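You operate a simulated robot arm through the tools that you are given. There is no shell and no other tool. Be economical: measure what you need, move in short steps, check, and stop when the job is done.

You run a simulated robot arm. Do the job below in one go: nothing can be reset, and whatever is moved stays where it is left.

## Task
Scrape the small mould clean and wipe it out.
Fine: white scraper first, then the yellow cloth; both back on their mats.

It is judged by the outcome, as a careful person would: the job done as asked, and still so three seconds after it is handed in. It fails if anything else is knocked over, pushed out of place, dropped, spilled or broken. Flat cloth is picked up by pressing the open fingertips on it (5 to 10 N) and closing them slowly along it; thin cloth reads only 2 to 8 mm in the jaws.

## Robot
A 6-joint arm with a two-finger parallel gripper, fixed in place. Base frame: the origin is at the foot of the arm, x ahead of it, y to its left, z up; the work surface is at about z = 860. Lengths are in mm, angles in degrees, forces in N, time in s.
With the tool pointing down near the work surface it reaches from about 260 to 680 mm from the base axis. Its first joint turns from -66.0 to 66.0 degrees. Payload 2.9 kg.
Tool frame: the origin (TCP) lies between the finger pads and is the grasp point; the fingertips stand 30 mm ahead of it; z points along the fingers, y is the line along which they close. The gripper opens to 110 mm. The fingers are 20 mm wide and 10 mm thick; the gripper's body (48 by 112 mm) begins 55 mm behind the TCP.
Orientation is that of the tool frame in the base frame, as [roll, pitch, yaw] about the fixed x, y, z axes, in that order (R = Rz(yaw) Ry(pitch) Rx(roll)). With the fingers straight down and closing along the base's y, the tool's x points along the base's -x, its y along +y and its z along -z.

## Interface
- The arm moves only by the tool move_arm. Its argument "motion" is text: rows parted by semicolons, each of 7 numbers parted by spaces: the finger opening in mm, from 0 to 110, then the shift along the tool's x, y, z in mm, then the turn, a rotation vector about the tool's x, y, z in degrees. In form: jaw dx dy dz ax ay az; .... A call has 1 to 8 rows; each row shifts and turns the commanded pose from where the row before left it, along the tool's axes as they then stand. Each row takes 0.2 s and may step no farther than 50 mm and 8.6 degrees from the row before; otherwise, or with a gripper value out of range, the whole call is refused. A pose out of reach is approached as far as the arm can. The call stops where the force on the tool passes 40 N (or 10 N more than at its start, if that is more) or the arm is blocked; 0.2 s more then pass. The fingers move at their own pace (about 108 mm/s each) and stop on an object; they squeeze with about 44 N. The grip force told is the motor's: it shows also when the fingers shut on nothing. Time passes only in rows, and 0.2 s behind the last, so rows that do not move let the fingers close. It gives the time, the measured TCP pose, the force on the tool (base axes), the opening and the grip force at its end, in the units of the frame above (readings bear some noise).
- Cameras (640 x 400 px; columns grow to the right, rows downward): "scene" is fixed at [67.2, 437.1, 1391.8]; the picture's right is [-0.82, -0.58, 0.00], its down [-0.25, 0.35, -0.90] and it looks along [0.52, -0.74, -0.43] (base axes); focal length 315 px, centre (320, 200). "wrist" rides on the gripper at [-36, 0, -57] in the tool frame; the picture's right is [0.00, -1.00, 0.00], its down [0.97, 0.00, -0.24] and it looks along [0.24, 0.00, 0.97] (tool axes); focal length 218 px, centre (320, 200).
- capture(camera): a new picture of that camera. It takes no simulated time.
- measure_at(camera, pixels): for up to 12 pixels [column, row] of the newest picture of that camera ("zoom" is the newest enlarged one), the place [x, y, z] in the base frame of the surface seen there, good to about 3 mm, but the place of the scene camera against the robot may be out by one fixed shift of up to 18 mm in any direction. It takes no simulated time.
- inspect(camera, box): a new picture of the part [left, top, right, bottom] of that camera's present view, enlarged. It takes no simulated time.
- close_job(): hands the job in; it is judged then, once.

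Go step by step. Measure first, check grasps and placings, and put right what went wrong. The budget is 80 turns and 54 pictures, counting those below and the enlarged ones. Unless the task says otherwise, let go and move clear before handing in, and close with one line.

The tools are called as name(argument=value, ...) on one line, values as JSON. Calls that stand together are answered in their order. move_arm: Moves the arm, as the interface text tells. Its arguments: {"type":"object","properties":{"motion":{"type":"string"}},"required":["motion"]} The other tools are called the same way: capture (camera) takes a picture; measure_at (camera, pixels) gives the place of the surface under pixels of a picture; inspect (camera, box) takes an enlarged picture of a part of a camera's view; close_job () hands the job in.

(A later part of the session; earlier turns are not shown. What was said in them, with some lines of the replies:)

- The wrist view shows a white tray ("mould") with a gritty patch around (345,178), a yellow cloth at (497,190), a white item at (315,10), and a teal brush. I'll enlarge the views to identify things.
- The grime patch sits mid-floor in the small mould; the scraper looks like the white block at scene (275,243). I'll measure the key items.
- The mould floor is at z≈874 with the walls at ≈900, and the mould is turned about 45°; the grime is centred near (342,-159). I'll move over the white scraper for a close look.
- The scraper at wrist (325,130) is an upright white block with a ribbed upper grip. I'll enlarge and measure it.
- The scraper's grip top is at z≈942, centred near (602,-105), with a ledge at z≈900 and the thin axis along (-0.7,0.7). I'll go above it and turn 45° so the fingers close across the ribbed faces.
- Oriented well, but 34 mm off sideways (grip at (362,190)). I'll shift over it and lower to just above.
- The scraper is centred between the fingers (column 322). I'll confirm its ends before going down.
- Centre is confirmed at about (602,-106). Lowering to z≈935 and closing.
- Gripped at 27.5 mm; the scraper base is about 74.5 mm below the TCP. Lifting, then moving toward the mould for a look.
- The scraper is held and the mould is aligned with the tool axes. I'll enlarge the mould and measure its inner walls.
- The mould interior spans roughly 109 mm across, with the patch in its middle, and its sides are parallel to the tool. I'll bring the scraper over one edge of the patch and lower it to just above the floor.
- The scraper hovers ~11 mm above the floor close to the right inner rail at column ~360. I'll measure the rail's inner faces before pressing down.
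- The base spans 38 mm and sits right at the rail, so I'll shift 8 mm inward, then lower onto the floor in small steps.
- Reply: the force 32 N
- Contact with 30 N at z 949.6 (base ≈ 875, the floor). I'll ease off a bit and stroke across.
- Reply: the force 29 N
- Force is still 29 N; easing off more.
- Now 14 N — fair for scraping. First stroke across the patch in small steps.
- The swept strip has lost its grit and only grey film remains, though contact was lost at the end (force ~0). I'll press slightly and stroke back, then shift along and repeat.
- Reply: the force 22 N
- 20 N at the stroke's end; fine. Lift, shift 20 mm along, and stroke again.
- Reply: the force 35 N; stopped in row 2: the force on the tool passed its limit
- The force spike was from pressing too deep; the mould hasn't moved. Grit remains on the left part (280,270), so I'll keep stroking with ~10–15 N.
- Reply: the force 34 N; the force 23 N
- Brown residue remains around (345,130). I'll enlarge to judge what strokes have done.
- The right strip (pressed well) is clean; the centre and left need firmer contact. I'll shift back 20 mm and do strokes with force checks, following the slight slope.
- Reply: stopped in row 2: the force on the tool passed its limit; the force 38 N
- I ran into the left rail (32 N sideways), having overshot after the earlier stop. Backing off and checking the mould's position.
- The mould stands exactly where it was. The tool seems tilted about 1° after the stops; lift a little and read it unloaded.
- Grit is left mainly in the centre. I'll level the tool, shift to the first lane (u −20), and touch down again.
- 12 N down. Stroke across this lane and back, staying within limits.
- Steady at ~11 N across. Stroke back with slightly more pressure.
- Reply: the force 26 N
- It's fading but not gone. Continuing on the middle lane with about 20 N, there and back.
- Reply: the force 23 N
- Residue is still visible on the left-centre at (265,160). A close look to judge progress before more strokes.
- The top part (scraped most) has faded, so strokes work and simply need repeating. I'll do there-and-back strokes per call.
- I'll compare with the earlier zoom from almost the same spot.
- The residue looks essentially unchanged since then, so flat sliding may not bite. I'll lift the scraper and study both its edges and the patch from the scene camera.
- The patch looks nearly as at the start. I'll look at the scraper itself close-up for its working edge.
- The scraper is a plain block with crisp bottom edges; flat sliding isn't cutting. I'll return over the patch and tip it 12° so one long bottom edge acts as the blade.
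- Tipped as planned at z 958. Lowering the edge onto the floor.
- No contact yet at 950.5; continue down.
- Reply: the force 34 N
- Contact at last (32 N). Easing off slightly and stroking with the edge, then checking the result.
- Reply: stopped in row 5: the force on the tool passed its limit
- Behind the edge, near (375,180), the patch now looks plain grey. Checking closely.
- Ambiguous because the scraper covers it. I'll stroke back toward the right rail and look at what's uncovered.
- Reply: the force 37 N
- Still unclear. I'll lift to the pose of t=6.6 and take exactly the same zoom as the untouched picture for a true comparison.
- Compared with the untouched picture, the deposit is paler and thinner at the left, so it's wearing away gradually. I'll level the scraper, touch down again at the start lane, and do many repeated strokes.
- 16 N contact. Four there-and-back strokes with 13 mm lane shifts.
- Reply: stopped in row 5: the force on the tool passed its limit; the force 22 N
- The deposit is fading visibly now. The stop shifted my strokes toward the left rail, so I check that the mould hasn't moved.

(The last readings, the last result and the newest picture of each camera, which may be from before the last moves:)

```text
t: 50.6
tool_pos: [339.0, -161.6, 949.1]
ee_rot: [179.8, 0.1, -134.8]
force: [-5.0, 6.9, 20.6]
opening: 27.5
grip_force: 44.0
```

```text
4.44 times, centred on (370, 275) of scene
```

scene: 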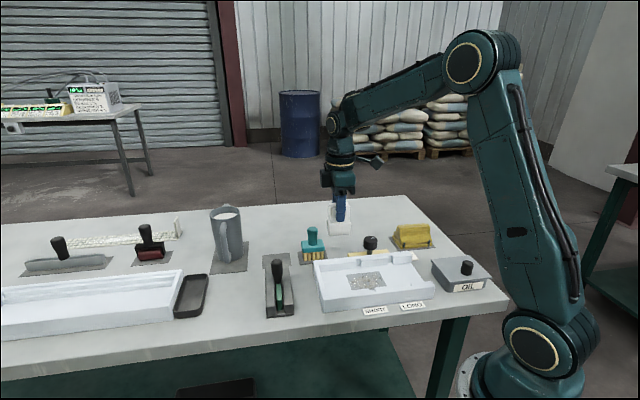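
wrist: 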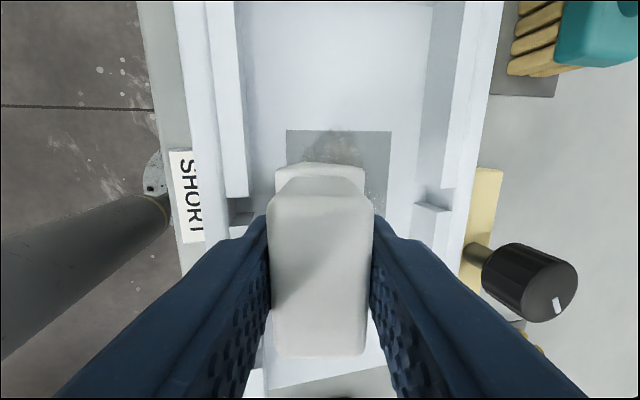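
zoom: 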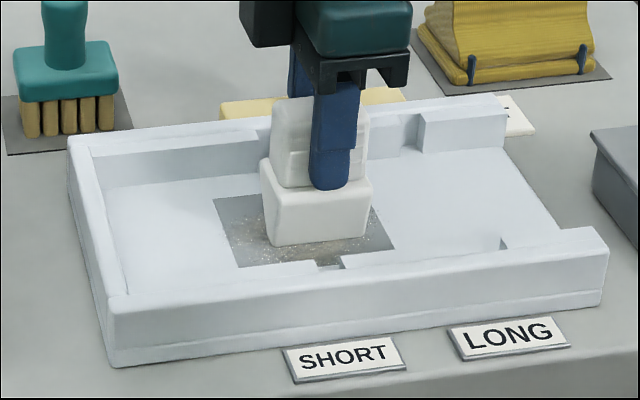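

The mould is exactly in place. Moving back toward the right side and repeating loops at slightly lower force, from this lane outward.

move_arm(motion="15 0 -9 -0.2 0 0 0; 15 0 -9 0 0 0 0; 15 0 -8 0 0 0 0; 15 0 0 0 0 0 0")

move_arm(motion="15 0 15 0 0 0 0; 15 0 15 0 0 0 0; 15 0 15 0 0 0 0; 15 0 -15 0 0 0 0; 15 0 -15 0 0 0 0; 15 0 -15 0 0 0 0; 15 0 0 0 0 0 0")

move_arm(motion="15 0 15 0 0 0 0; 15 0 15 0 0 0 0; 15 0 15 0 0 0 0; 15 0 -15 0 0 0 0; 15 0 -15 0 0 0 0; 15 0 -15 0 0 0 0; 15 0 0 0 0 0 0")

```text
t: 51.6
tool_pos: [358.2, -180.2, 949.9]
ee_rot: [179.9, 0.1, -134.8]
force: [-1.2, 2.3, 6.7]
opening: 27.8
grip_force: 43.9
```

```text
t: 53.2
tool_pos: [358.9, -181.4, 948.4]
ee_rot: [180.0, 0.2, -134.8]
force: [-0.5, 1.0, 2.6]
opening: 27.6
grip_force: 44.1
```

```text
t: 54.8
tool_pos: [358.8, -179.5, 948.7]
ee_rot: [179.9, 0.1, -134.9]
force: [0.0, 0.0, -1.1]
opening: 27.6
grip_force: 44.3
```

Contact faded to 0 N (the scraper creeps in the grip). Re-pressing, with slight feed per loop.

move_arm(motion="15 0 0 0.5 0 0 0; 15 0 0 0.4 0 0 0; 15 0 0 0 0 0 0")

move_arm(motion="15 0 15 0.1 0 0 0; 15 0 15 0.1 0 0 0; 15 0 15 0 0 0 0; 15 0 -15 0 0 0 0; 15 0 -15 0 0 0 0; 15 0 -15 0 0 0 0; 15 0 0 0 0 0 0")

move_arm(motion="15 0 15 0.2 0 0 0; 15 0 15 0.1 0 0 0; 15 0 15 0 0 0 0; 15 0 -15 0 0 0 0; 15 0 -15 0 0 0 0; 15 0 -15 0 0 0 0; 15 0 0 0 0 0 0")

inspect(camera="wrist", box=[200, 80, 380, 200])

```text
t: 55.6
tool_pos: [358.9, -178.9, 948.0]
ee_rot: [-179.9, 0.1, -134.8]
force: [-2.2, 2.1, 10.8]
opening: 27.9
grip_force: 43.9
```

```text
t: 56.5
tool_pos: [330.1, -150.4, 947.8]
ee_rot: [179.4, 0.0, -134.6]
force: [-2.1, 1.0, 9.0]
opening: 27.7
grip_force: 44.2
stopped in row 4: the force on the tool passed its limit (the readings are from after the stop); the commanded pose is now the measured one
```

```text
t: 57.2
tool_pos: [314.9, -133.3, 952.1]
ee_rot: [-178.5, 0.4, -135.2]
force: [4.4, -4.7, 0.4]
opening: 27.8
grip_force: 44.2
stopped in row 3: the force on the tool passed its limit (the readings are from after the stop); the commanded pose is now the measured one
```

```text
3.33 times, centred on (290, 140) of wrist
```

zoom: 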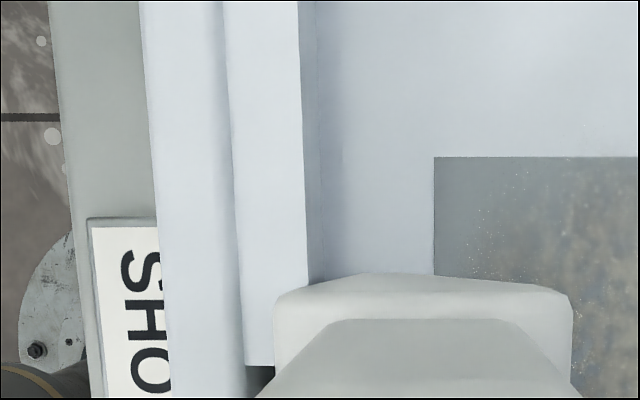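

I bumped the left rail again (z rose to 952); the jams come at reversals. I'll back off, level, re-touch at lane u −155, and relieve pressure when reversing.

move_arm(motion="15 0 -4 -4 0 0 0; 15 -12 -8 0 -1.5 0 0; 15 -12 -8 0 0 0 0; 15 0 0 4 0 0 0; 15 0 0 2.5 0 0 0; 15 0 0 0 0 0 0")

inspect(camera="scene", box=[300, 230, 440, 320])

```text
t: 58.6
tool_pos: [344.5, -130.6, 949.3]
ee_rot: [179.8, 0.4, -135.1]
force: [-0.4, 0.2, -0.9]
opening: 27.4
grip_force: 44.0
```

```text
4.44 times, centred on (370, 275) of scene
```

zoom: 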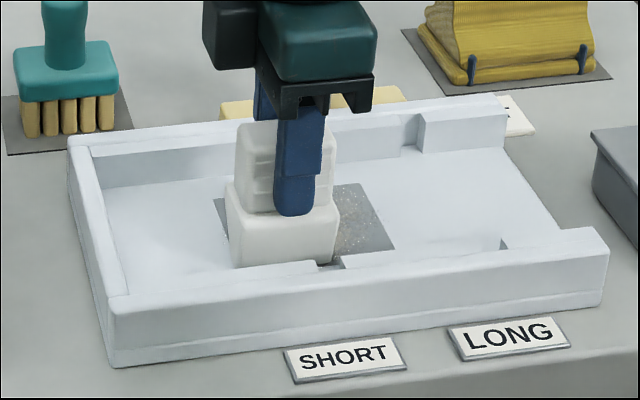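

The mould is still unmoved and the right half looks much paler. Touching down again in this lane.

move_arm(motion="15 0 0 0.6 0 0 0; 15 0 0 0.4 0 0 0; 15 0 0 0 0 0 0")

```text
t: 59.4
tool_pos: [343.4, -131.2, 949.0]
ee_rot: [179.8, 0.4, -135.2]
force: [-4.8, 1.5, 14.1]
opening: 27.6
grip_force: 43.8
```

move_arm(motion="15 0 -11 -0.3 0 0 0; 15 0 -11 0 0 0 0; 15 0 -11 0 0 0 0; 15 0 -11 0 0 0 0; 15 0 11 0.4 0 0 0; 15 0 11 0 0 0 0; 15 0 11 0 0 0 0; 15 0 11 0 0 0 0")

move_arm(motion="15 0 -11 -0.3 0 0 0; 15 0 -11 0 0 0 0; 15 0 -11 0 0 0 0; 15 0 -11 0 0 0 0; 15 0 11 0.4 0 0 0; 15 0 11 0 0 0 0; 15 0 11 0 0 0 0; 15 0 11 0 0 0 0")

move_arm(motion="15 12 0 -0.2 0 0 0; 15 0 0 0 0 0 0")

```text
t: 61.2
tool_pos: [344.9, -132.1, 948.8]
ee_rot: [-180.0, 0.4, -135.0]
force: [4.2, -4.6, 17.7]
opening: 27.4
grip_force: 44.4
```

```text
t: 63.0
tool_pos: [346.5, -131.0, 950.3]
ee_rot: [-179.9, 0.4, -135.2]
force: [4.7, -7.1, 23.7]
opening: 27.6
grip_force: 44.1
```

```text
t: 63.6
tool_pos: [336.2, -138.7, 948.5]
ee_rot: [179.9, 0.5, -135.0]
force: [6.5, 10.8, 32.1]
opening: 27.7
grip_force: 44.1
```

Loops work without jams. Continuing the same pattern in the next lanes at slightly reduced force.

move_arm(motion="15 0 -11 -0.7 0 0 0; 15 0 -11 0 0 0 0; 15 0 -11 0 0 0 0; 15 0 -11 0 0 0 0; 15 0 11 0.3 0 0 0; 15 0 11 0 0 0 0; 15 0 11 0 0 0 0; 15 0 11 0 0 0 0")

move_arm(motion="15 0 -11 -0.3 0 0 0; 15 0 -11 0 0 0 0; 15 0 -11 0 0 0 0; 15 0 -11 0 0 0 0; 15 0 11 0.3 0 0 0; 15 0 11 0 0 0 0; 15 0 11 0 0 0 0; 15 0 11 0 0 0 0")

move_arm(motion="15 12 0 -0.2 0 0 0; 15 0 0 0 0 0 0")

inspect(camera="wrist", box=[270, 80, 450, 200])

```text
t: 65.4
tool_pos: [334.8, -139.9, 948.5]
ee_rot: [179.8, 0.4, -135.1]
force: [-0.2, -0.7, -1.2]
opening: 27.3
grip_force: 43.7
```

```text
t: 67.2
tool_pos: [335.6, -138.6, 948.5]
ee_rot: [179.9, 0.4, -135.1]
force: [1.2, -0.9, 2.4]
opening: 27.2
grip_force: 43.6
```

```text
t: 67.8
tool_pos: [327.4, -148.0, 948.3]
ee_rot: [179.8, 0.4, -135.1]
force: [0.9, 0.0, 1.0]
opening: 27.8
grip_force: 43.3
```

```text
3.33 times, centred on (360, 140) of wrist
```

zoom: 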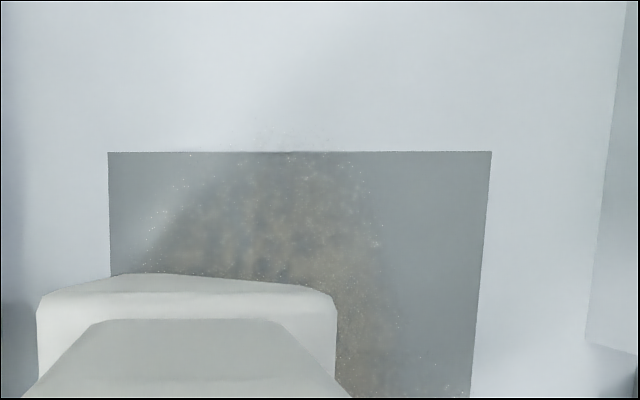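

Faded further but still brown, and the last loops were too light (~1 N). Pressing firmer (~20 N) and repeating in the middle and outer lanes.

move_arm(motion="15 0 0 0.6 0 0 0; 15 0 0 0.6 0 0 0; 15 0 0 0 0 0 0")

move_arm(motion="15 0 -11 -0.25 0 0 0; 15 0 -11 0 0 0 0; 15 0 -11 0 0 0 0; 15 0 -11 0 0 0 0; 15 0 11 0.35 0 0 0; 15 0 11 0 0 0 0; 15 0 11 0 0 0 0; 15 0 11 0 0 0 0")

move_arm(motion="15 0 -11 -0.25 0 0 0; 15 0 -11 0 0 0 0; 15 0 -11 0 0 0 0; 15 0 -11 0 0 0 0; 15 0 11 0.35 0 0 0; 15 0 11 0 0 0 0; 15 0 11 0 0 0 0; 15 0 11 0 0 0 0")

move_arm(motion="15 0 -11 -0.25 0 0 0; 15 0 -11 0 0 0 0; 15 0 -11 0 0 0 0; 15 0 -11 0 0 0 0; 15 0 11 0.35 0 0 0; 15 0 11 0 0 0 0; 15 0 11 0 0 0 0; 15 0 11 0 0 0 0")

```text
t: 68.6
tool_pos: [326.9, -148.2, 948.1]
ee_rot: [180.0, 0.4, -135.1]
force: [-6.5, 2.8, 27.4]
opening: 27.6
grip_force: 43.6
```

```text
t: 70.4
tool_pos: [329.1, -147.1, 947.7]
ee_rot: [-179.9, 0.4, -135.1]
force: [4.2, -4.2, 16.6]
opening: 27.7
grip_force: 44.1
```

```text
t: 72.2
tool_pos: [328.7, -148.6, 948.8]
ee_rot: [-179.9, 0.4, -135.1]
force: [6.7, -6.9, 20.7]
opening: 27.5
grip_force: 43.9
```

```text
t: 72.6
tool_pos: [331.3, -149.5, 948.4]
ee_rot: [179.3, 0.4, -134.8]
force: [-1.7, 0.6, 7.4]
opening: 27.8
grip_force: 44.2
stopped in row 1: the force on the tool passed its limit (the readings are from after the stop); the commanded pose is now the measured one
```

A reversal spike stopped it, at a safe spot. Moving to the next lane with larger relief at reversals.

move_arm(motion="15 12 0 -0.2 0.7 0 0; 15 0 0 0.5 0 0 0; 15 0 -11 -0.2 0 0 0; 15 0 -11 0 0 0 0; 15 0 -11 0 0 0 0; 15 0 -9 0 0 0 0")

move_arm(motion="15 0 11 0 0 0 0; 15 0 11 0.2 0 0 0; 15 0 11 0.1 0 0 0; 15 0 11 0 0 0 0; 15 0 -11 -0.5 0 0 0; 15 0 -11 0.2 0 0 0; 15 0 -11 0 0 0 0; 15 0 -11 0 0 0 0")

move_arm(motion="15 0 11 0 0 0 0; 15 0 11 0.2 0 0 0; 15 0 11 0.1 0 0 0; 15 0 11 0 0 0 0; 15 0 -11 -0.5 0 0 0; 15 0 -11 0.2 0 0 0; 15 0 -11 0 0 0 0; 15 0 -11 0 0 0 0")

inspect(camera="wrist", box=[200, 80, 380, 200])

```text
t: 74.0
tool_pos: [352.1, -187.4, 948.6]
ee_rot: [179.9, 0.4, -134.9]
force: [-3.2, 4.2, 15.8]
opening: 27.6
grip_force: 43.8
```

```text
t: 75.8
tool_pos: [353.1, -187.8, 948.3]
ee_rot: [179.9, 0.4, -134.8]
force: [-5.7, 6.6, 29.1]
opening: 27.6
grip_force: 44.4
```

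```text
t: 77.0
tool_pos: [324.6, -159.3, 948.4]
ee_rot: [179.3, 0.4, -134.8]
force: [-2.1, 2.0, 9.3]
opening: 27.3
grip_force: 43.9
stopped in row 5: the force on the tool passed its limit (the readings are from after the stop); the commanded pose is now the measured one
```

```text
3.33 times, centred on (290, 140) of wrist
```

zoom: 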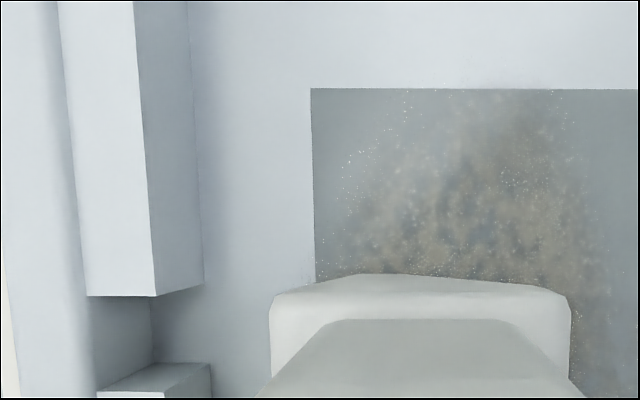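

Residue persists but seems thinner. I'll also scrape lengthwise once at two positions, then lift clear and compare with the untouched picture.

move_arm(motion="15 0 -4 0.4 0.6 0 0; 15 -12 0 0 0 0 0; 15 -12 0 0 0 0 0; 15 -12 0 0 0 0 0; 15 12 0 0 0 0 0; 15 12 0 0 0 0 0; 15 12 0 0 0 0 0")

move_arm(motion="15 0 -12 -0.4 0 0 0; 15 0 -12 0.3 0 0 0; 15 -12 0 0 0 0 0; 15 -12 0 0 0 0 0; 15 -12 0 0 0 0 0; 15 12 0 0 0 0 0; 15 12 0 0 0 0 0; 15 12 0 0 0 0 0")

move_arm(motion="15 0 0 -15 0 0 0; 15 0 0 -45 0 0 0; 15 -40 0 -45 0 0 0; 15 -45 0 0 0 0 0")

inspect(camera="scene", box=[320, 250, 420, 312])

```text
t: 78.6
tool_pos: [328.6, -161.4, 949.0]
ee_rot: [179.9, 0.5, -134.5]
force: [5.7, 5.3, 19.3]
opening: 27.6
grip_force: 44.4
```

```text
t: 80.4
tool_pos: [344.4, -178.4, 947.8]
ee_rot: [179.9, 0.4, -134.6]
force: [4.5, 4.7, 15.6]
opening: 27.6
grip_force: 43.9
```

```text
refused: row 3 steps farther than a row can; nothing moved
```

```text
6.40 times, centred on (370, 281) of scene
```

zoom: 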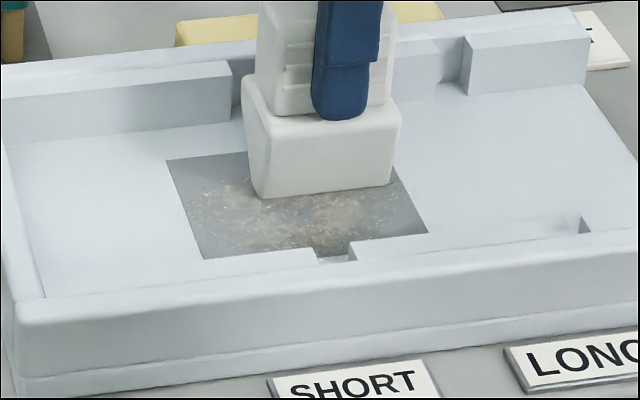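

Compared with the t=32 zoom the deposit is unchanged, so flat scraping does not cut. I'll test a much steeper edge: tip 30° and stroke.

move_arm(motion="15 0 0 -18 0 0 0; 15 -21 29 0 0 0 0; 15 0 0 0 7.5 0 0; 15 0 0 0 7.5 0 0; 15 0 0 0 7.5 0 0; 15 0 0 0 7.5 0 0; 15 0 7 12.1 0 0 0; 15 0 0 0 0 0 0")

```text
t: 82.2
tool_pos: [339.7, -143.1, 951.1]
ee_rot: [-150.1, 0.5, -134.6]
force: [-0.5, -0.2, -1.5]
opening: 27.7
grip_force: 43.7
```

move_arm(motion="15 0 2 3.46 0 0 0; 15 0 1 1.73 0 0 0; 15 0 0.4 0.7 0 0 0; 15 0 0.3 0.5 0 0 0; 15 0 0 0 0 0 0")

```text
t: 83.4
tool_pos: [338.6, -142.8, 943.9]
ee_rot: [-150.1, 0.4, -134.7]
force: [0.8, 0.8, -1.4]
opening: 27.6
grip_force: 44.0
```

move_arm(motion="15 0 0.4 0.7 0 0 0; 15 0 0.4 0.7 0 0 0; 15 0 0.4 0.7 0 0 0; 15 0 0 0 0 0 0")

```text
t: 84.5
tool_pos: [338.8, -144.4, 943.6]
ee_rot: [-149.7, 0.4, -134.8]
force: [-1.1, -0.3, 4.9]
opening: 27.2
grip_force: 43.6
stopped in row 4: the force on the tool passed its limit (the readings are from after the stop); the commanded pose is now the measured one
```

Edge is in contact (≈5 N). Stroking across with the steep edge.

move_arm(motion="15 0 0.2 0.3 0 0 0; 15 0 6.93 -4 0 0 0; 15 0 6.93 -4 0 0 0; 15 0 6.93 -4 0 0 0; 15 0 6.93 -4 0 0 0; 15 0 0 0 0 0 0")

move_arm(motion="15 0 -6.93 4 0 0 0; 15 0 -6.93 4 0 0 0; 15 0 -6.93 4 0 0 0; 15 0 -6.93 4 0 0 0; 15 0 0 0 0 0 0")

inspect(camera="scene", box=[320, 250, 420, 312])

```text
t: 86.0
tool_pos: [317.6, -121.3, 944.6]
ee_rot: [-149.8, 0.5, -134.7]
force: [3.8, -3.0, 11.4]
opening: 27.3
grip_force: 44.2
```

```text
t: 87.2
tool_pos: [339.2, -144.1, 942.6]
ee_rot: [-149.8, 0.4, -134.6]
force: [-6.5, 7.6, 27.9]
opening: 27.7
grip_force: 44.0
```

```text
6.40 times, centred on (370, 281) of scene
```

zoom: 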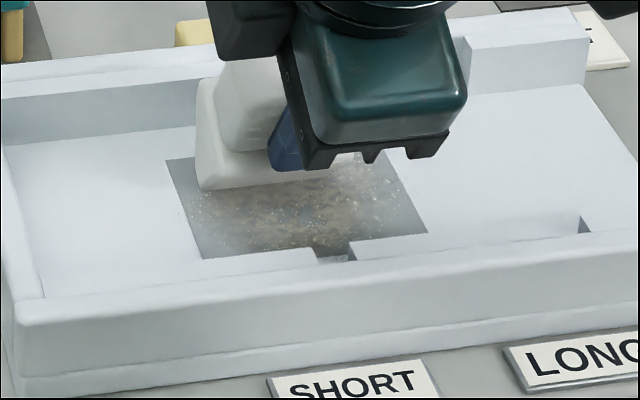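

The left part, swept by this edge, looks cleaner. I'll do more steep-edge loops here and in the next lane, then look unobstructed.

move_arm(motion="15 0 6.93 -4 0 0 0; 15 0 6.93 -4 0 0 0; 15 0 6.93 -4 0 0 0; 15 0 6.93 -4 0 0 0; 15 0 -7.1 3.7 0 0 0; 15 0 -6.93 4 0 0 0; 15 0 -6.93 4 0 0 0; 15 0 -6.93 4 0 0 0")

move_arm(motion="15 24 0 0 0 0 0; 15 0 7.1 -3.7 0 0 0; 15 0 6.93 -4 0 0 0; 15 0 6.93 -4 0 0 0; 15 0 6.93 -4 0 0 0")

move_arm(motion="15 0 -7.1 3.7 0 0 0; 15 0 -6.93 4 0 0 0; 15 0 -6.93 4 0 0 0; 15 0 -6.93 4 0 0 0; 15 0 7.1 -3.7 0 0 0; 15 0 6.93 -4 0 0 0; 15 0 6.93 -4 0 0 0; 15 0 6.93 -4 0 0 0")

capture(camera="wrist")

```text
t: 89.0
tool_pos: [339.7, -143.2, 942.1]
ee_rot: [-149.8, 0.4, -134.7]
force: [-7.0, 7.9, 30.9]
opening: 27.8
grip_force: 44.2
```

```text
t: 90.2
tool_pos: [309.3, -141.4, 943.2]
ee_rot: [-150.3, 0.3, -134.7]
force: [0.2, 0.1, 0.5]
opening: 27.4
grip_force: 43.6
out of reach, approached as far as the arm can: row 4, 5
```

```text
t: 92.0
tool_pos: [311.5, -143.1, 945.2]
ee_rot: [-149.8, 0.4, -134.8]
force: [-0.3, -0.3, -1.4]
opening: 27.7
grip_force: 44.1
```

```text
9 pictures are left
```

wrist: 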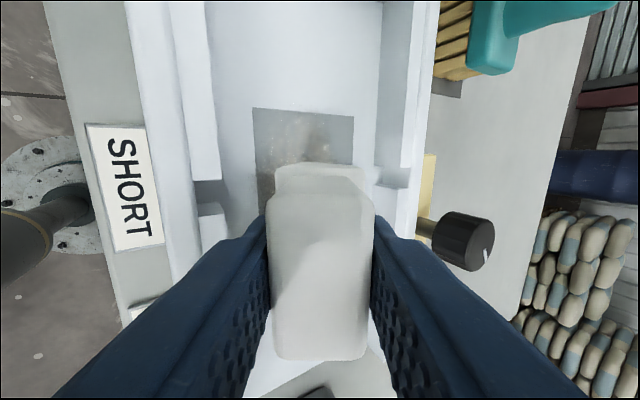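

With the steep edge the visible grime at (300,130) is now only a faint smear. One more set of steep strokes with pressure restored in this lane and the upper lane.

move_arm(motion="15 0 0.3 0.5 0 0 0; 15 0 -6.93 4 0 0 0; 15 0 -6.93 4 0 0 0; 15 0 -6.93 4 0 0 0; 15 0 -3.5 2 0 0 0; 15 0 0 0 0 0 0")

move_arm(motion="15 0 7.1 -3.7 0 0 0; 15 0 6.93 -4 0 0 0; 15 0 6.93 -4 0 0 0; 15 -20 0 0 0 0 0; 15 0 -7.1 3.7 0 0 0; 15 0 -6.93 4 0 0 0; 15 0 -6.93 4 0 0 0; 15 0 -3.5 2 0 0 0")

move_arm(motion="15 -12 0 0 0 0 0; 15 0 7.1 -3.7 0 0 0; 15 0 6.93 -4 0 0 0; 15 0 6.93 -4 0 0 0; 15 0 -7.1 3.7 0 0 0; 15 0 -6.93 4 0 0 0; 15 0 -6.93 4 0 0 0; 15 0 -3.5 2 0 0 0")

```text
t: 93.3
tool_pos: [330.7, -161.3, 943.9]
ee_rot: [-149.7, 0.5, -134.7]
force: [0.4, 0.3, -0.8]
opening: 27.5
grip_force: 43.7
```

```text
t: 95.2
tool_pos: [349.0, -150.7, 944.5]
ee_rot: [-149.9, 0.5, -134.7]
force: [-0.1, -0.2, -1.2]
opening: 27.4
grip_force: 44.0
```

```text
t: 97.0
tool_pos: [359.4, -145.5, 945.3]
ee_rot: [-149.8, 0.4, -134.7]
force: [0.1, -0.1, -1.6]
opening: 27.3
grip_force: 43.6
```

Those strokes floated (0 N). Pressing down until contact here first.

move_arm(motion="15 0 0.5 0.87 0 0 0; 15 0 0.4 0.7 0 0 0; 15 0 0 0 0 0 0")

move_arm(motion="15 0 0.25 0.43 0 0 0; 15 0 0 0 0 0 0")

```text
t: 97.8
tool_pos: [360.4, -145.0, 942.8]
ee_rot: [-149.9, 0.5, -134.8]
force: [0.0, 0.8, -0.8]
opening: 27.4
grip_force: 44.2
```

```text
t: 98.3
tool_pos: [359.5, -144.8, 943.8]
ee_rot: [-149.9, 0.5, -134.7]
force: [-1.0, 2.3, 5.8]
opening: 27.4
grip_force: 44.3
```

Contact at 6 N. Strokes now with slight added pressure, over three lanes.

move_arm(motion="15 0 0.2 0.35 0 0 0; 15 0 6.95 -3.9 0 0 0; 15 0 6.95 -3.9 0 0 0; 15 0 6.95 -3.9 0 0 0; 15 0 6.95 -3.95 0 0 0; 15 0 6.95 -3.95 0 0 0; 15 0 0 0 0 0 0")

move_arm(motion="15 0 -7.1 3.7 0 0 0; 15 0 -6.93 4 0 0 0; 15 0 -6.93 4 0 0 0; 15 0 -6.93 4 0 0 0; 15 0 -6.93 4 0 0 0; 15 0 0 0 0 0 0")

move_arm(motion="15 20 0 0 0 0 0; 15 0 7 -3.8 0 0 0; 15 0 6.95 -3.9 0 0 0; 15 0 6.95 -3.95 0 0 0; 15 0 6.95 -3.95 0 0 0; 15 0 0 0 0 0 0")

move_arm(motion="15 0 -7.1 3.7 0 0 0; 15 0 -6.93 4 0 0 0; 15 0 -6.93 4 0 0 0; 15 0 -6.93 4 0 0 0; 15 0 0 0 0 0 0")

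inspect(camera="scene", box=[320, 250, 420, 312])

```text
t: 100.0
tool_pos: [333.0, -115.7, 942.5]
ee_rot: [-149.6, 0.6, -134.8]
force: [6.0, -4.9, 23.0]
opening: 27.7
grip_force: 43.8
```

```text
t: 100.3
tool_pos: [334.3, -117.5, 943.3]
ee_rot: [-149.7, 0.6, -134.7]
force: [-0.8, -0.2, 5.0]
opening: 27.4
grip_force: 44.0
stopped in row 1: the force on the tool passed its limit (the readings are from after the stop); the commanded pose is now the measured one
```

```text
t: 101.7
tool_pos: [317.5, -113.2, 946.5]
ee_rot: [-150.0, 0.5, -134.6]
force: [0.4, 0.0, -1.0]
opening: 27.6
grip_force: 43.8
out of reach, approached as far as the arm can: row 3, 4, 5
```

```text
t: 102.9
tool_pos: [340.7, -136.2, 947.3]
ee_rot: [-149.9, 0.6, -134.7]
force: [-0.3, -0.1, -1.3]
opening: 27.6
grip_force: 43.4
```

```text
6.40 times, centred on (370, 281) of scene
```

zoom: 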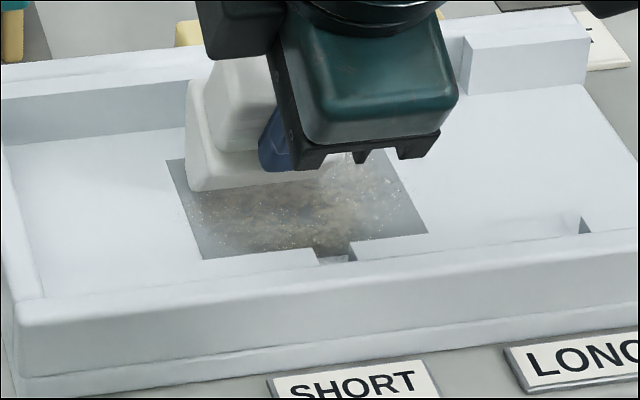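

The remainder is hard to tell from a thin film, which the cloth should take off; I must keep turns for it. Levelling the scraper and carrying it back above its mat.

move_arm(motion="15 0 -20 -34.6 0 0 0; 15 0 0 0 -7.5 0 0; 15 0 0 0 -7.5 0 0; 15 0 0 0 -7.5 0 0; 15 0 0 0 -7.5 0 0.5; 15 0 0 -45 0 0 0; 15 0 0 -35 0 0 0; 15 -35 -30 0 0 0 0")

move_arm(motion="15 -38 -30 0 0 0 0; 15 -38 -30 0 0 0 0; 15 -38 -30 0 0 0 0; 15 -38 -30 0 0 0 0; 15 -18 -12 0 0 0 0; 15 0 0 0 0 0 0; 15 0 0 0 0 0 0")

inspect(camera="scene", box=[240, 190, 440, 315])

```text
t: 104.7
tool_pos: [387.9, -134.2, 1068.8]
ee_rot: [-179.9, 0.6, -135.1]
force: [-0.1, -1.0, -1.6]
opening: 26.9
grip_force: 43.8
```

```text
t: 106.3
tool_pos: [599.6, -106.8, 1070.7]
ee_rot: [-179.9, 0.7, -135.0]
force: [0.4, 0.0, -1.3]
opening: 27.3
grip_force: 43.6
```

```text
3.20 times, centred on (340, 252) of scene
```

zoom: 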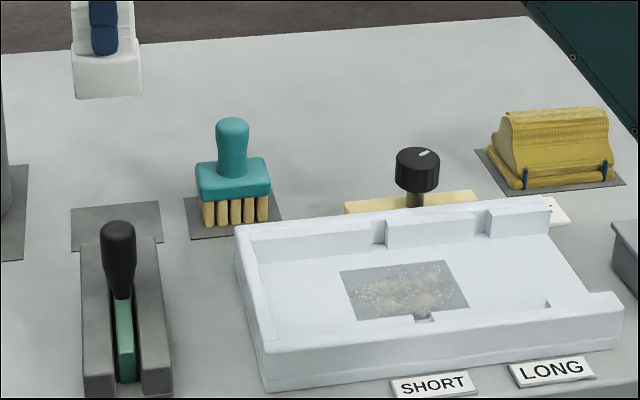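

The deposit is now only a pale smear. The scraper hangs upright over its empty mat; lowering it.

move_arm(motion="15 -2.4 1 40 0 0 0; 15 0 0 45 0 0 0; 15 0 0 40 0 0 0; 15 0 0 6 0 0 0; 15 0 0 1.5 0 0 0; 15 0 0 1 0 0 0; 15 0 0 0 0 0 0")

```text
t: 107.9
tool_pos: [602.0, -103.8, 936.6]
ee_rot: [-179.9, 0.5, -135.2]
force: [0.5, 0.3, -0.7]
opening: 27.5
grip_force: 44.1
```

move_arm(motion="15 0 0 1 0 0 0; 15 0 0 0.6 0 0 0; 15 0 0 0 0 0 0")

```text
t: 108.7
tool_pos: [601.2, -104.5, 934.2]
ee_rot: [-179.8, 0.6, -135.1]
force: [-0.2, 0.1, -2.3]
opening: 27.6
grip_force: 44.3
```

move_arm(motion="15 0 0 0.6 0 0 0; 15 0 0 0.5 0 0 0; 15 0 0 0 0 0 0")

```text
t: 109.5
tool_pos: [601.4, -102.3, 933.3]
ee_rot: [-179.7, 0.6, -135.2]
force: [-0.5, 0.5, 0.9]
opening: 27.3
grip_force: 44.0
```

Practically touching (0.9 N, slight). Letting go, rising, and moving over to the cloth.

move_arm(motion="15 0 0 0.4 0 0 0; 54 0 0 0 0 0 0; 54 0 0 0 0 0 0; 54 0 0 -20 0 0 0; 54 0 0 -45 0 0 0; 54 0 0 -45 0 0 0; 54 45 -2 -20 0 0 0; 70 48 -2 0 0 0 0")

move_arm(motion="70 48 -3 0 0 0 0; 70 48 -3 0 0 0 0; 70 48 -3 0 0 0 0; 70 48 -3 0 0 0 0; 70 48 -3 0 0 0 0; 70 48 -1 0 0 0 0; 70 10 0 0 0 0 0; 70 0 0 0 0 0 0")

capture(camera="wrist")

inspect(camera="scene", box=[240, 190, 440, 315])

```text
t: 111.3
tool_pos: [536.1, -172.7, 1062.5]
ee_rot: [-179.8, 0.6, -135.1]
force: [0.5, -0.4, 0.6]
opening: 70.0
grip_force: 0.0
```

```text
t: 113.1
tool_pos: [337.8, -395.5, 1059.3]
ee_rot: [180.0, 0.6, -135.1]
force: [0.2, 0.2, -0.1]
opening: 69.9
grip_force: 0.2
```

```text
6 pictures are left
```

wrist: 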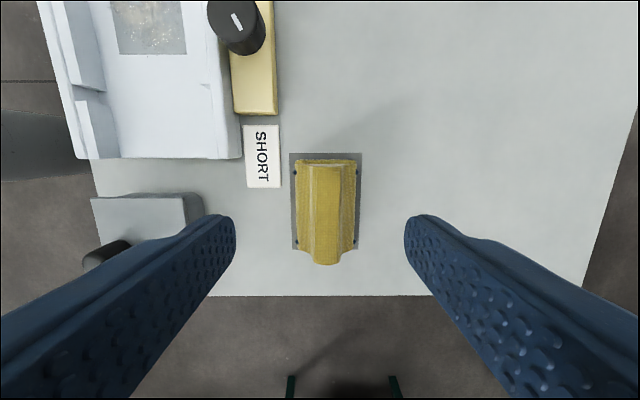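

```text
3.20 times, centred on (340, 252) of scene
```

zoom: 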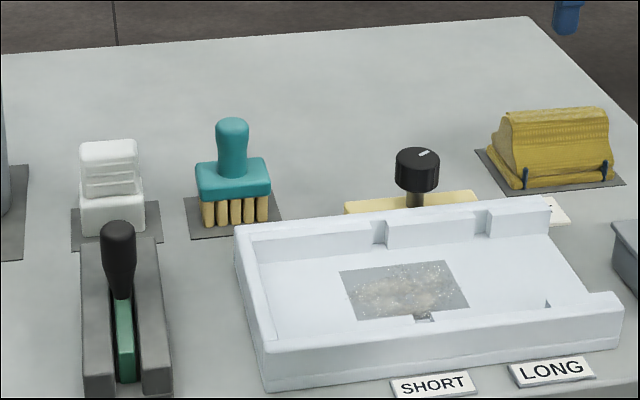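

The scraper stands on its mat. The cloth pad lies lengthwise between the fingers at wrist (327,205) with a graspable hump; measuring it.

measure_at(camera="wrist", pixels=[[325, 170], [325, 210], [325, 255], [312, 210], [338, 210], [300, 210], [353, 210], [327, 163], [298, 180], [291, 155], [360, 155], [292, 248]])

```text
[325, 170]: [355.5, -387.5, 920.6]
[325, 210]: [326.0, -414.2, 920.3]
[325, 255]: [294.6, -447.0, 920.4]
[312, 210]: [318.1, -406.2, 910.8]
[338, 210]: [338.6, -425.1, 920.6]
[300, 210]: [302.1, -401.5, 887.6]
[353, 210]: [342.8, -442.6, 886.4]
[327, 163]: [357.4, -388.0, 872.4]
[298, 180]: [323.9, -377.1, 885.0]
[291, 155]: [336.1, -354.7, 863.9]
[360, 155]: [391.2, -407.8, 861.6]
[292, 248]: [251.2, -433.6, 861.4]
```

Hump is 28 mm wide, top z 920, centred about 24 mm further along and 7.5 mm right. Descending to z≈922 and closing.

move_arm(motion="60 24 -7.5 20 0 0 0; 60 0 0 45 0 0 0; 60 0 0 45 0 0 0; 60 0 0 26 0 0 0; 60 0 0 0 0 0 0; 10 0 0 0 0 0 0; 10 0 0 0 0 0 0; 10 0 0 0 0 0 0")

```text
t: 114.9
tool_pos: [325.9, -416.9, 924.0]
ee_rot: [-179.9, 0.7, -135.1]
force: [0.6, 0.2, -0.8]
opening: 25.3
grip_force: 44.1
```

Cloth gripped (25.3 mm). Lifting it and carrying it over the mould patch.

move_arm(motion="10 0 0 -25 0 0 0; 10 0 0 -45 0 0 0; 10 0 0 -45 0 0 0; 10 -32 28 -5 0 0 0; 10 -32 28 0 0 0 0; 10 -32 28 0 0 0 0; 10 -33 29 0 0 0 0; 10 -32 28 0 0 0 0")

move_arm(motion="10 -32.5 29 0 0 0 0; 10 0 0 45 0 0 0; 10 0 0 40 0 0 0; 10 0 0 14 0 0 0; 10 0 0 0 0 0 0")

inspect(camera="scene", box=[280, 200, 440, 320])

```text
t: 116.7
tool_pos: [340.9, -205.1, 1045.2]
ee_rot: [-179.8, 0.6, -135.2]
force: [0.0, -0.5, -0.3]
opening: 25.4
grip_force: 44.5
```

```text
t: 117.9
tool_pos: [343.7, -159.6, 946.0]
ee_rot: [-179.9, 0.6, -135.1]
force: [0.2, 0.3, -0.5]
opening: 25.4
grip_force: 43.9
```

```text
3.33 times, centred on (360, 260) of scene
```

zoom: 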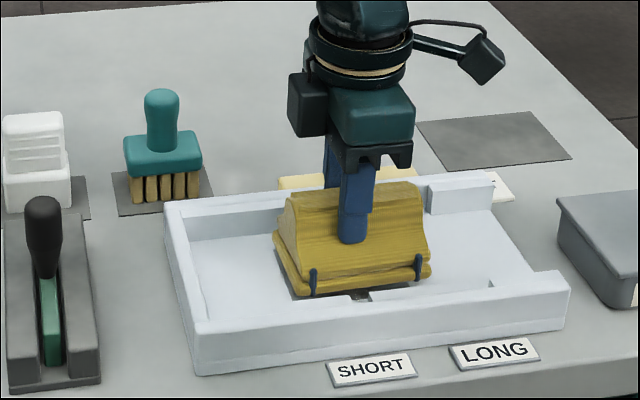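

The cloth pad hangs inside the mould just above the patch. Lowering to light contact.

move_arm(motion="10 0 0 6 0 0 0; 10 0 0 2 0 0 0; 10 0 0 1.5 0 0 0; 10 0 0 0 0 0 0")

```text
t: 118.9
tool_pos: [343.8, -160.1, 936.3]
ee_rot: [-179.8, 0.5, -135.1]
force: [-2.0, -0.3, 11.4]
opening: 25.1
grip_force: 44.0
```

11 N contact. Wiping side to side and lengthwise over the whole patch.

move_arm(motion="10 0 8 0 0 0 0; 10 0 7 0 0 0 0; 10 0 -10 -0.2 0 0 0; 10 0 -10 0 0 0 0; 10 0 -10 0 0 0 0; 10 0 10 0.1 0 0 0; 10 0 10 0 0 0 0; 10 0 -5 0 0 0 0")

move_arm(motion="10 10 0 0 0 0 0; 10 10 0 0 0 0 0; 10 0 12 0 0 0 0; 10 0 -12 -0.1 0 0 0; 10 0 -12 0 0 0 0; 10 0 12 0.1 0 0 0; 10 -10 0 0 0 0 0; 10 -10 0 0 0 0 0")

move_arm(motion="10 -10 0 0 0 0 0; 10 -10 0 0 0 0 0; 10 0 12 0 0 0 0; 10 0 -12 -0.1 0 0 0; 10 0 -12 0 0 0 0; 10 0 12 0.1 0 0 0; 10 10 0 0 0 0 0; 10 10 0 0 0 0 0")

```text
t: 120.7
tool_pos: [341.8, -157.4, 937.1]
ee_rot: [179.8, 0.6, -135.1]
force: [-12.1, 10.1, 37.3]
opening: 25.6
grip_force: 44.1
```

```text
t: 122.5
tool_pos: [344.1, -160.4, 935.1]
ee_rot: [-179.9, 0.4, -135.1]
force: [-6.3, -7.1, 18.7]
opening: 25.2
grip_force: 44.2
```

```text
t: 124.3
tool_pos: [345.3, -159.0, 936.9]
ee_rot: [-179.8, 0.8, -135.1]
force: [3.7, 5.4, 15.5]
opening: 25.4
grip_force: 43.9
```

Full set of wipes done without stops. Lifting clear to view the floor.

move_arm(motion="10 0 0 -20 0 0 0; 10 0 0 -45 0 0 0; 10 0 0 -45 0 0 0; 10 -45 0 0 0 0 0; 10 -45 0 0 0 0 0; 10 0 0 0 0 0 0")

inspect(camera="scene", box=[320, 250, 420, 312])

```text
t: 125.7
tool_pos: [406.9, -96.6, 1047.9]
ee_rot: [-179.8, 0.6, -135.1]
force: [0.2, 0.0, 0.4]
opening: 25.2
grip_force: 43.6
```

```text
6.40 times, centred on (370, 281) of scene
5 turns are left
```

zoom: 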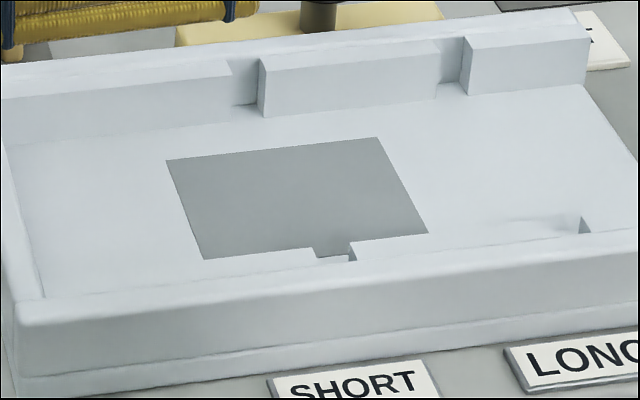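

The deposit is completely gone; only the plain grey insert remains. Carrying the cloth back to its mat and lowering it nearly down.

move_arm(motion="10 40.5 -24.2 0 0 0 0; 10 40.5 -24.2 0 0 0 0; 10 40.5 -24.2 0 0 0 0; 10 40.5 -24.2 0 0 0 0; 10 40.5 -24.2 0 0 0 0; 10 40.5 -24.2 0 0 0 0; 10 40.5 -24.4 0 0 0 0; 10 0 0 0 0 0 0")

move_arm(motion="10 0 0 45 0 0 0; 10 0 0 45 0 0 0; 10 0 0 28 0 0 0; 10 0 0 3 0 0 0; 10 0 0 1.5 0 0 0; 10 0 0 0 0 0 0")

```text
t: 127.5
tool_pos: [326.7, -417.7, 1045.4]
ee_rot: [-179.9, 0.6, -135.1]
force: [-0.2, -0.1, -0.4]
opening: 25.3
grip_force: 43.7
```

```text
t: 128.9
tool_pos: [327.5, -416.3, 924.0]
ee_rot: [-179.8, 0.6, -135.1]
force: [0.2, 0.4, 7.0]
opening: 25.2
grip_force: 44.0
4 turns are left
```

The cloth rests on its mat (7 N at z 924, the pick-up height and place). Opening, rising clear and checking.

move_arm(motion="10 0 0 -0.3 0 0 0; 60 0 0 0 0 0 0; 60 0 0 0 0 0 0; 60 0 0 -15 0 0 0; 60 0 0 -45 0 0 0; 60 0 0 -45 0 0 0; 60 0 0 -40 0 0 0; 60 0 0 0 0 0 0")

capture(camera="scene")

```text
t: 130.7
tool_pos: [326.2, -418.2, 1070.1]
ee_rot: [-179.8, 0.6, -135.0]
force: [-0.6, 0.7, 0.5]
opening: 59.8
grip_force: 0.0
```

```text
2 pictures are left
3 turns are left
```

scene: 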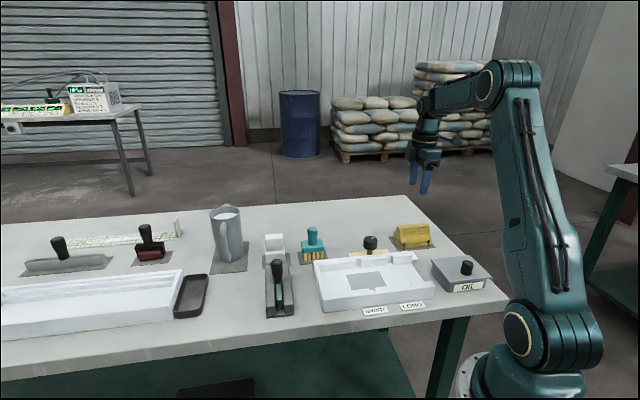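

The final picture shows the mould clean (365,281), the scraper (275,243) and cloth (412,236) back on their mats, and everything else in place; handing in.

close_job()

```text
The job is handed in.
```

The small mould is scraped and wiped clean, and the white scraper and yellow cloth are back on their mats. The scraper bumped the mould's inner rail a few times, but the mould did not move and nothing else was disturbed.
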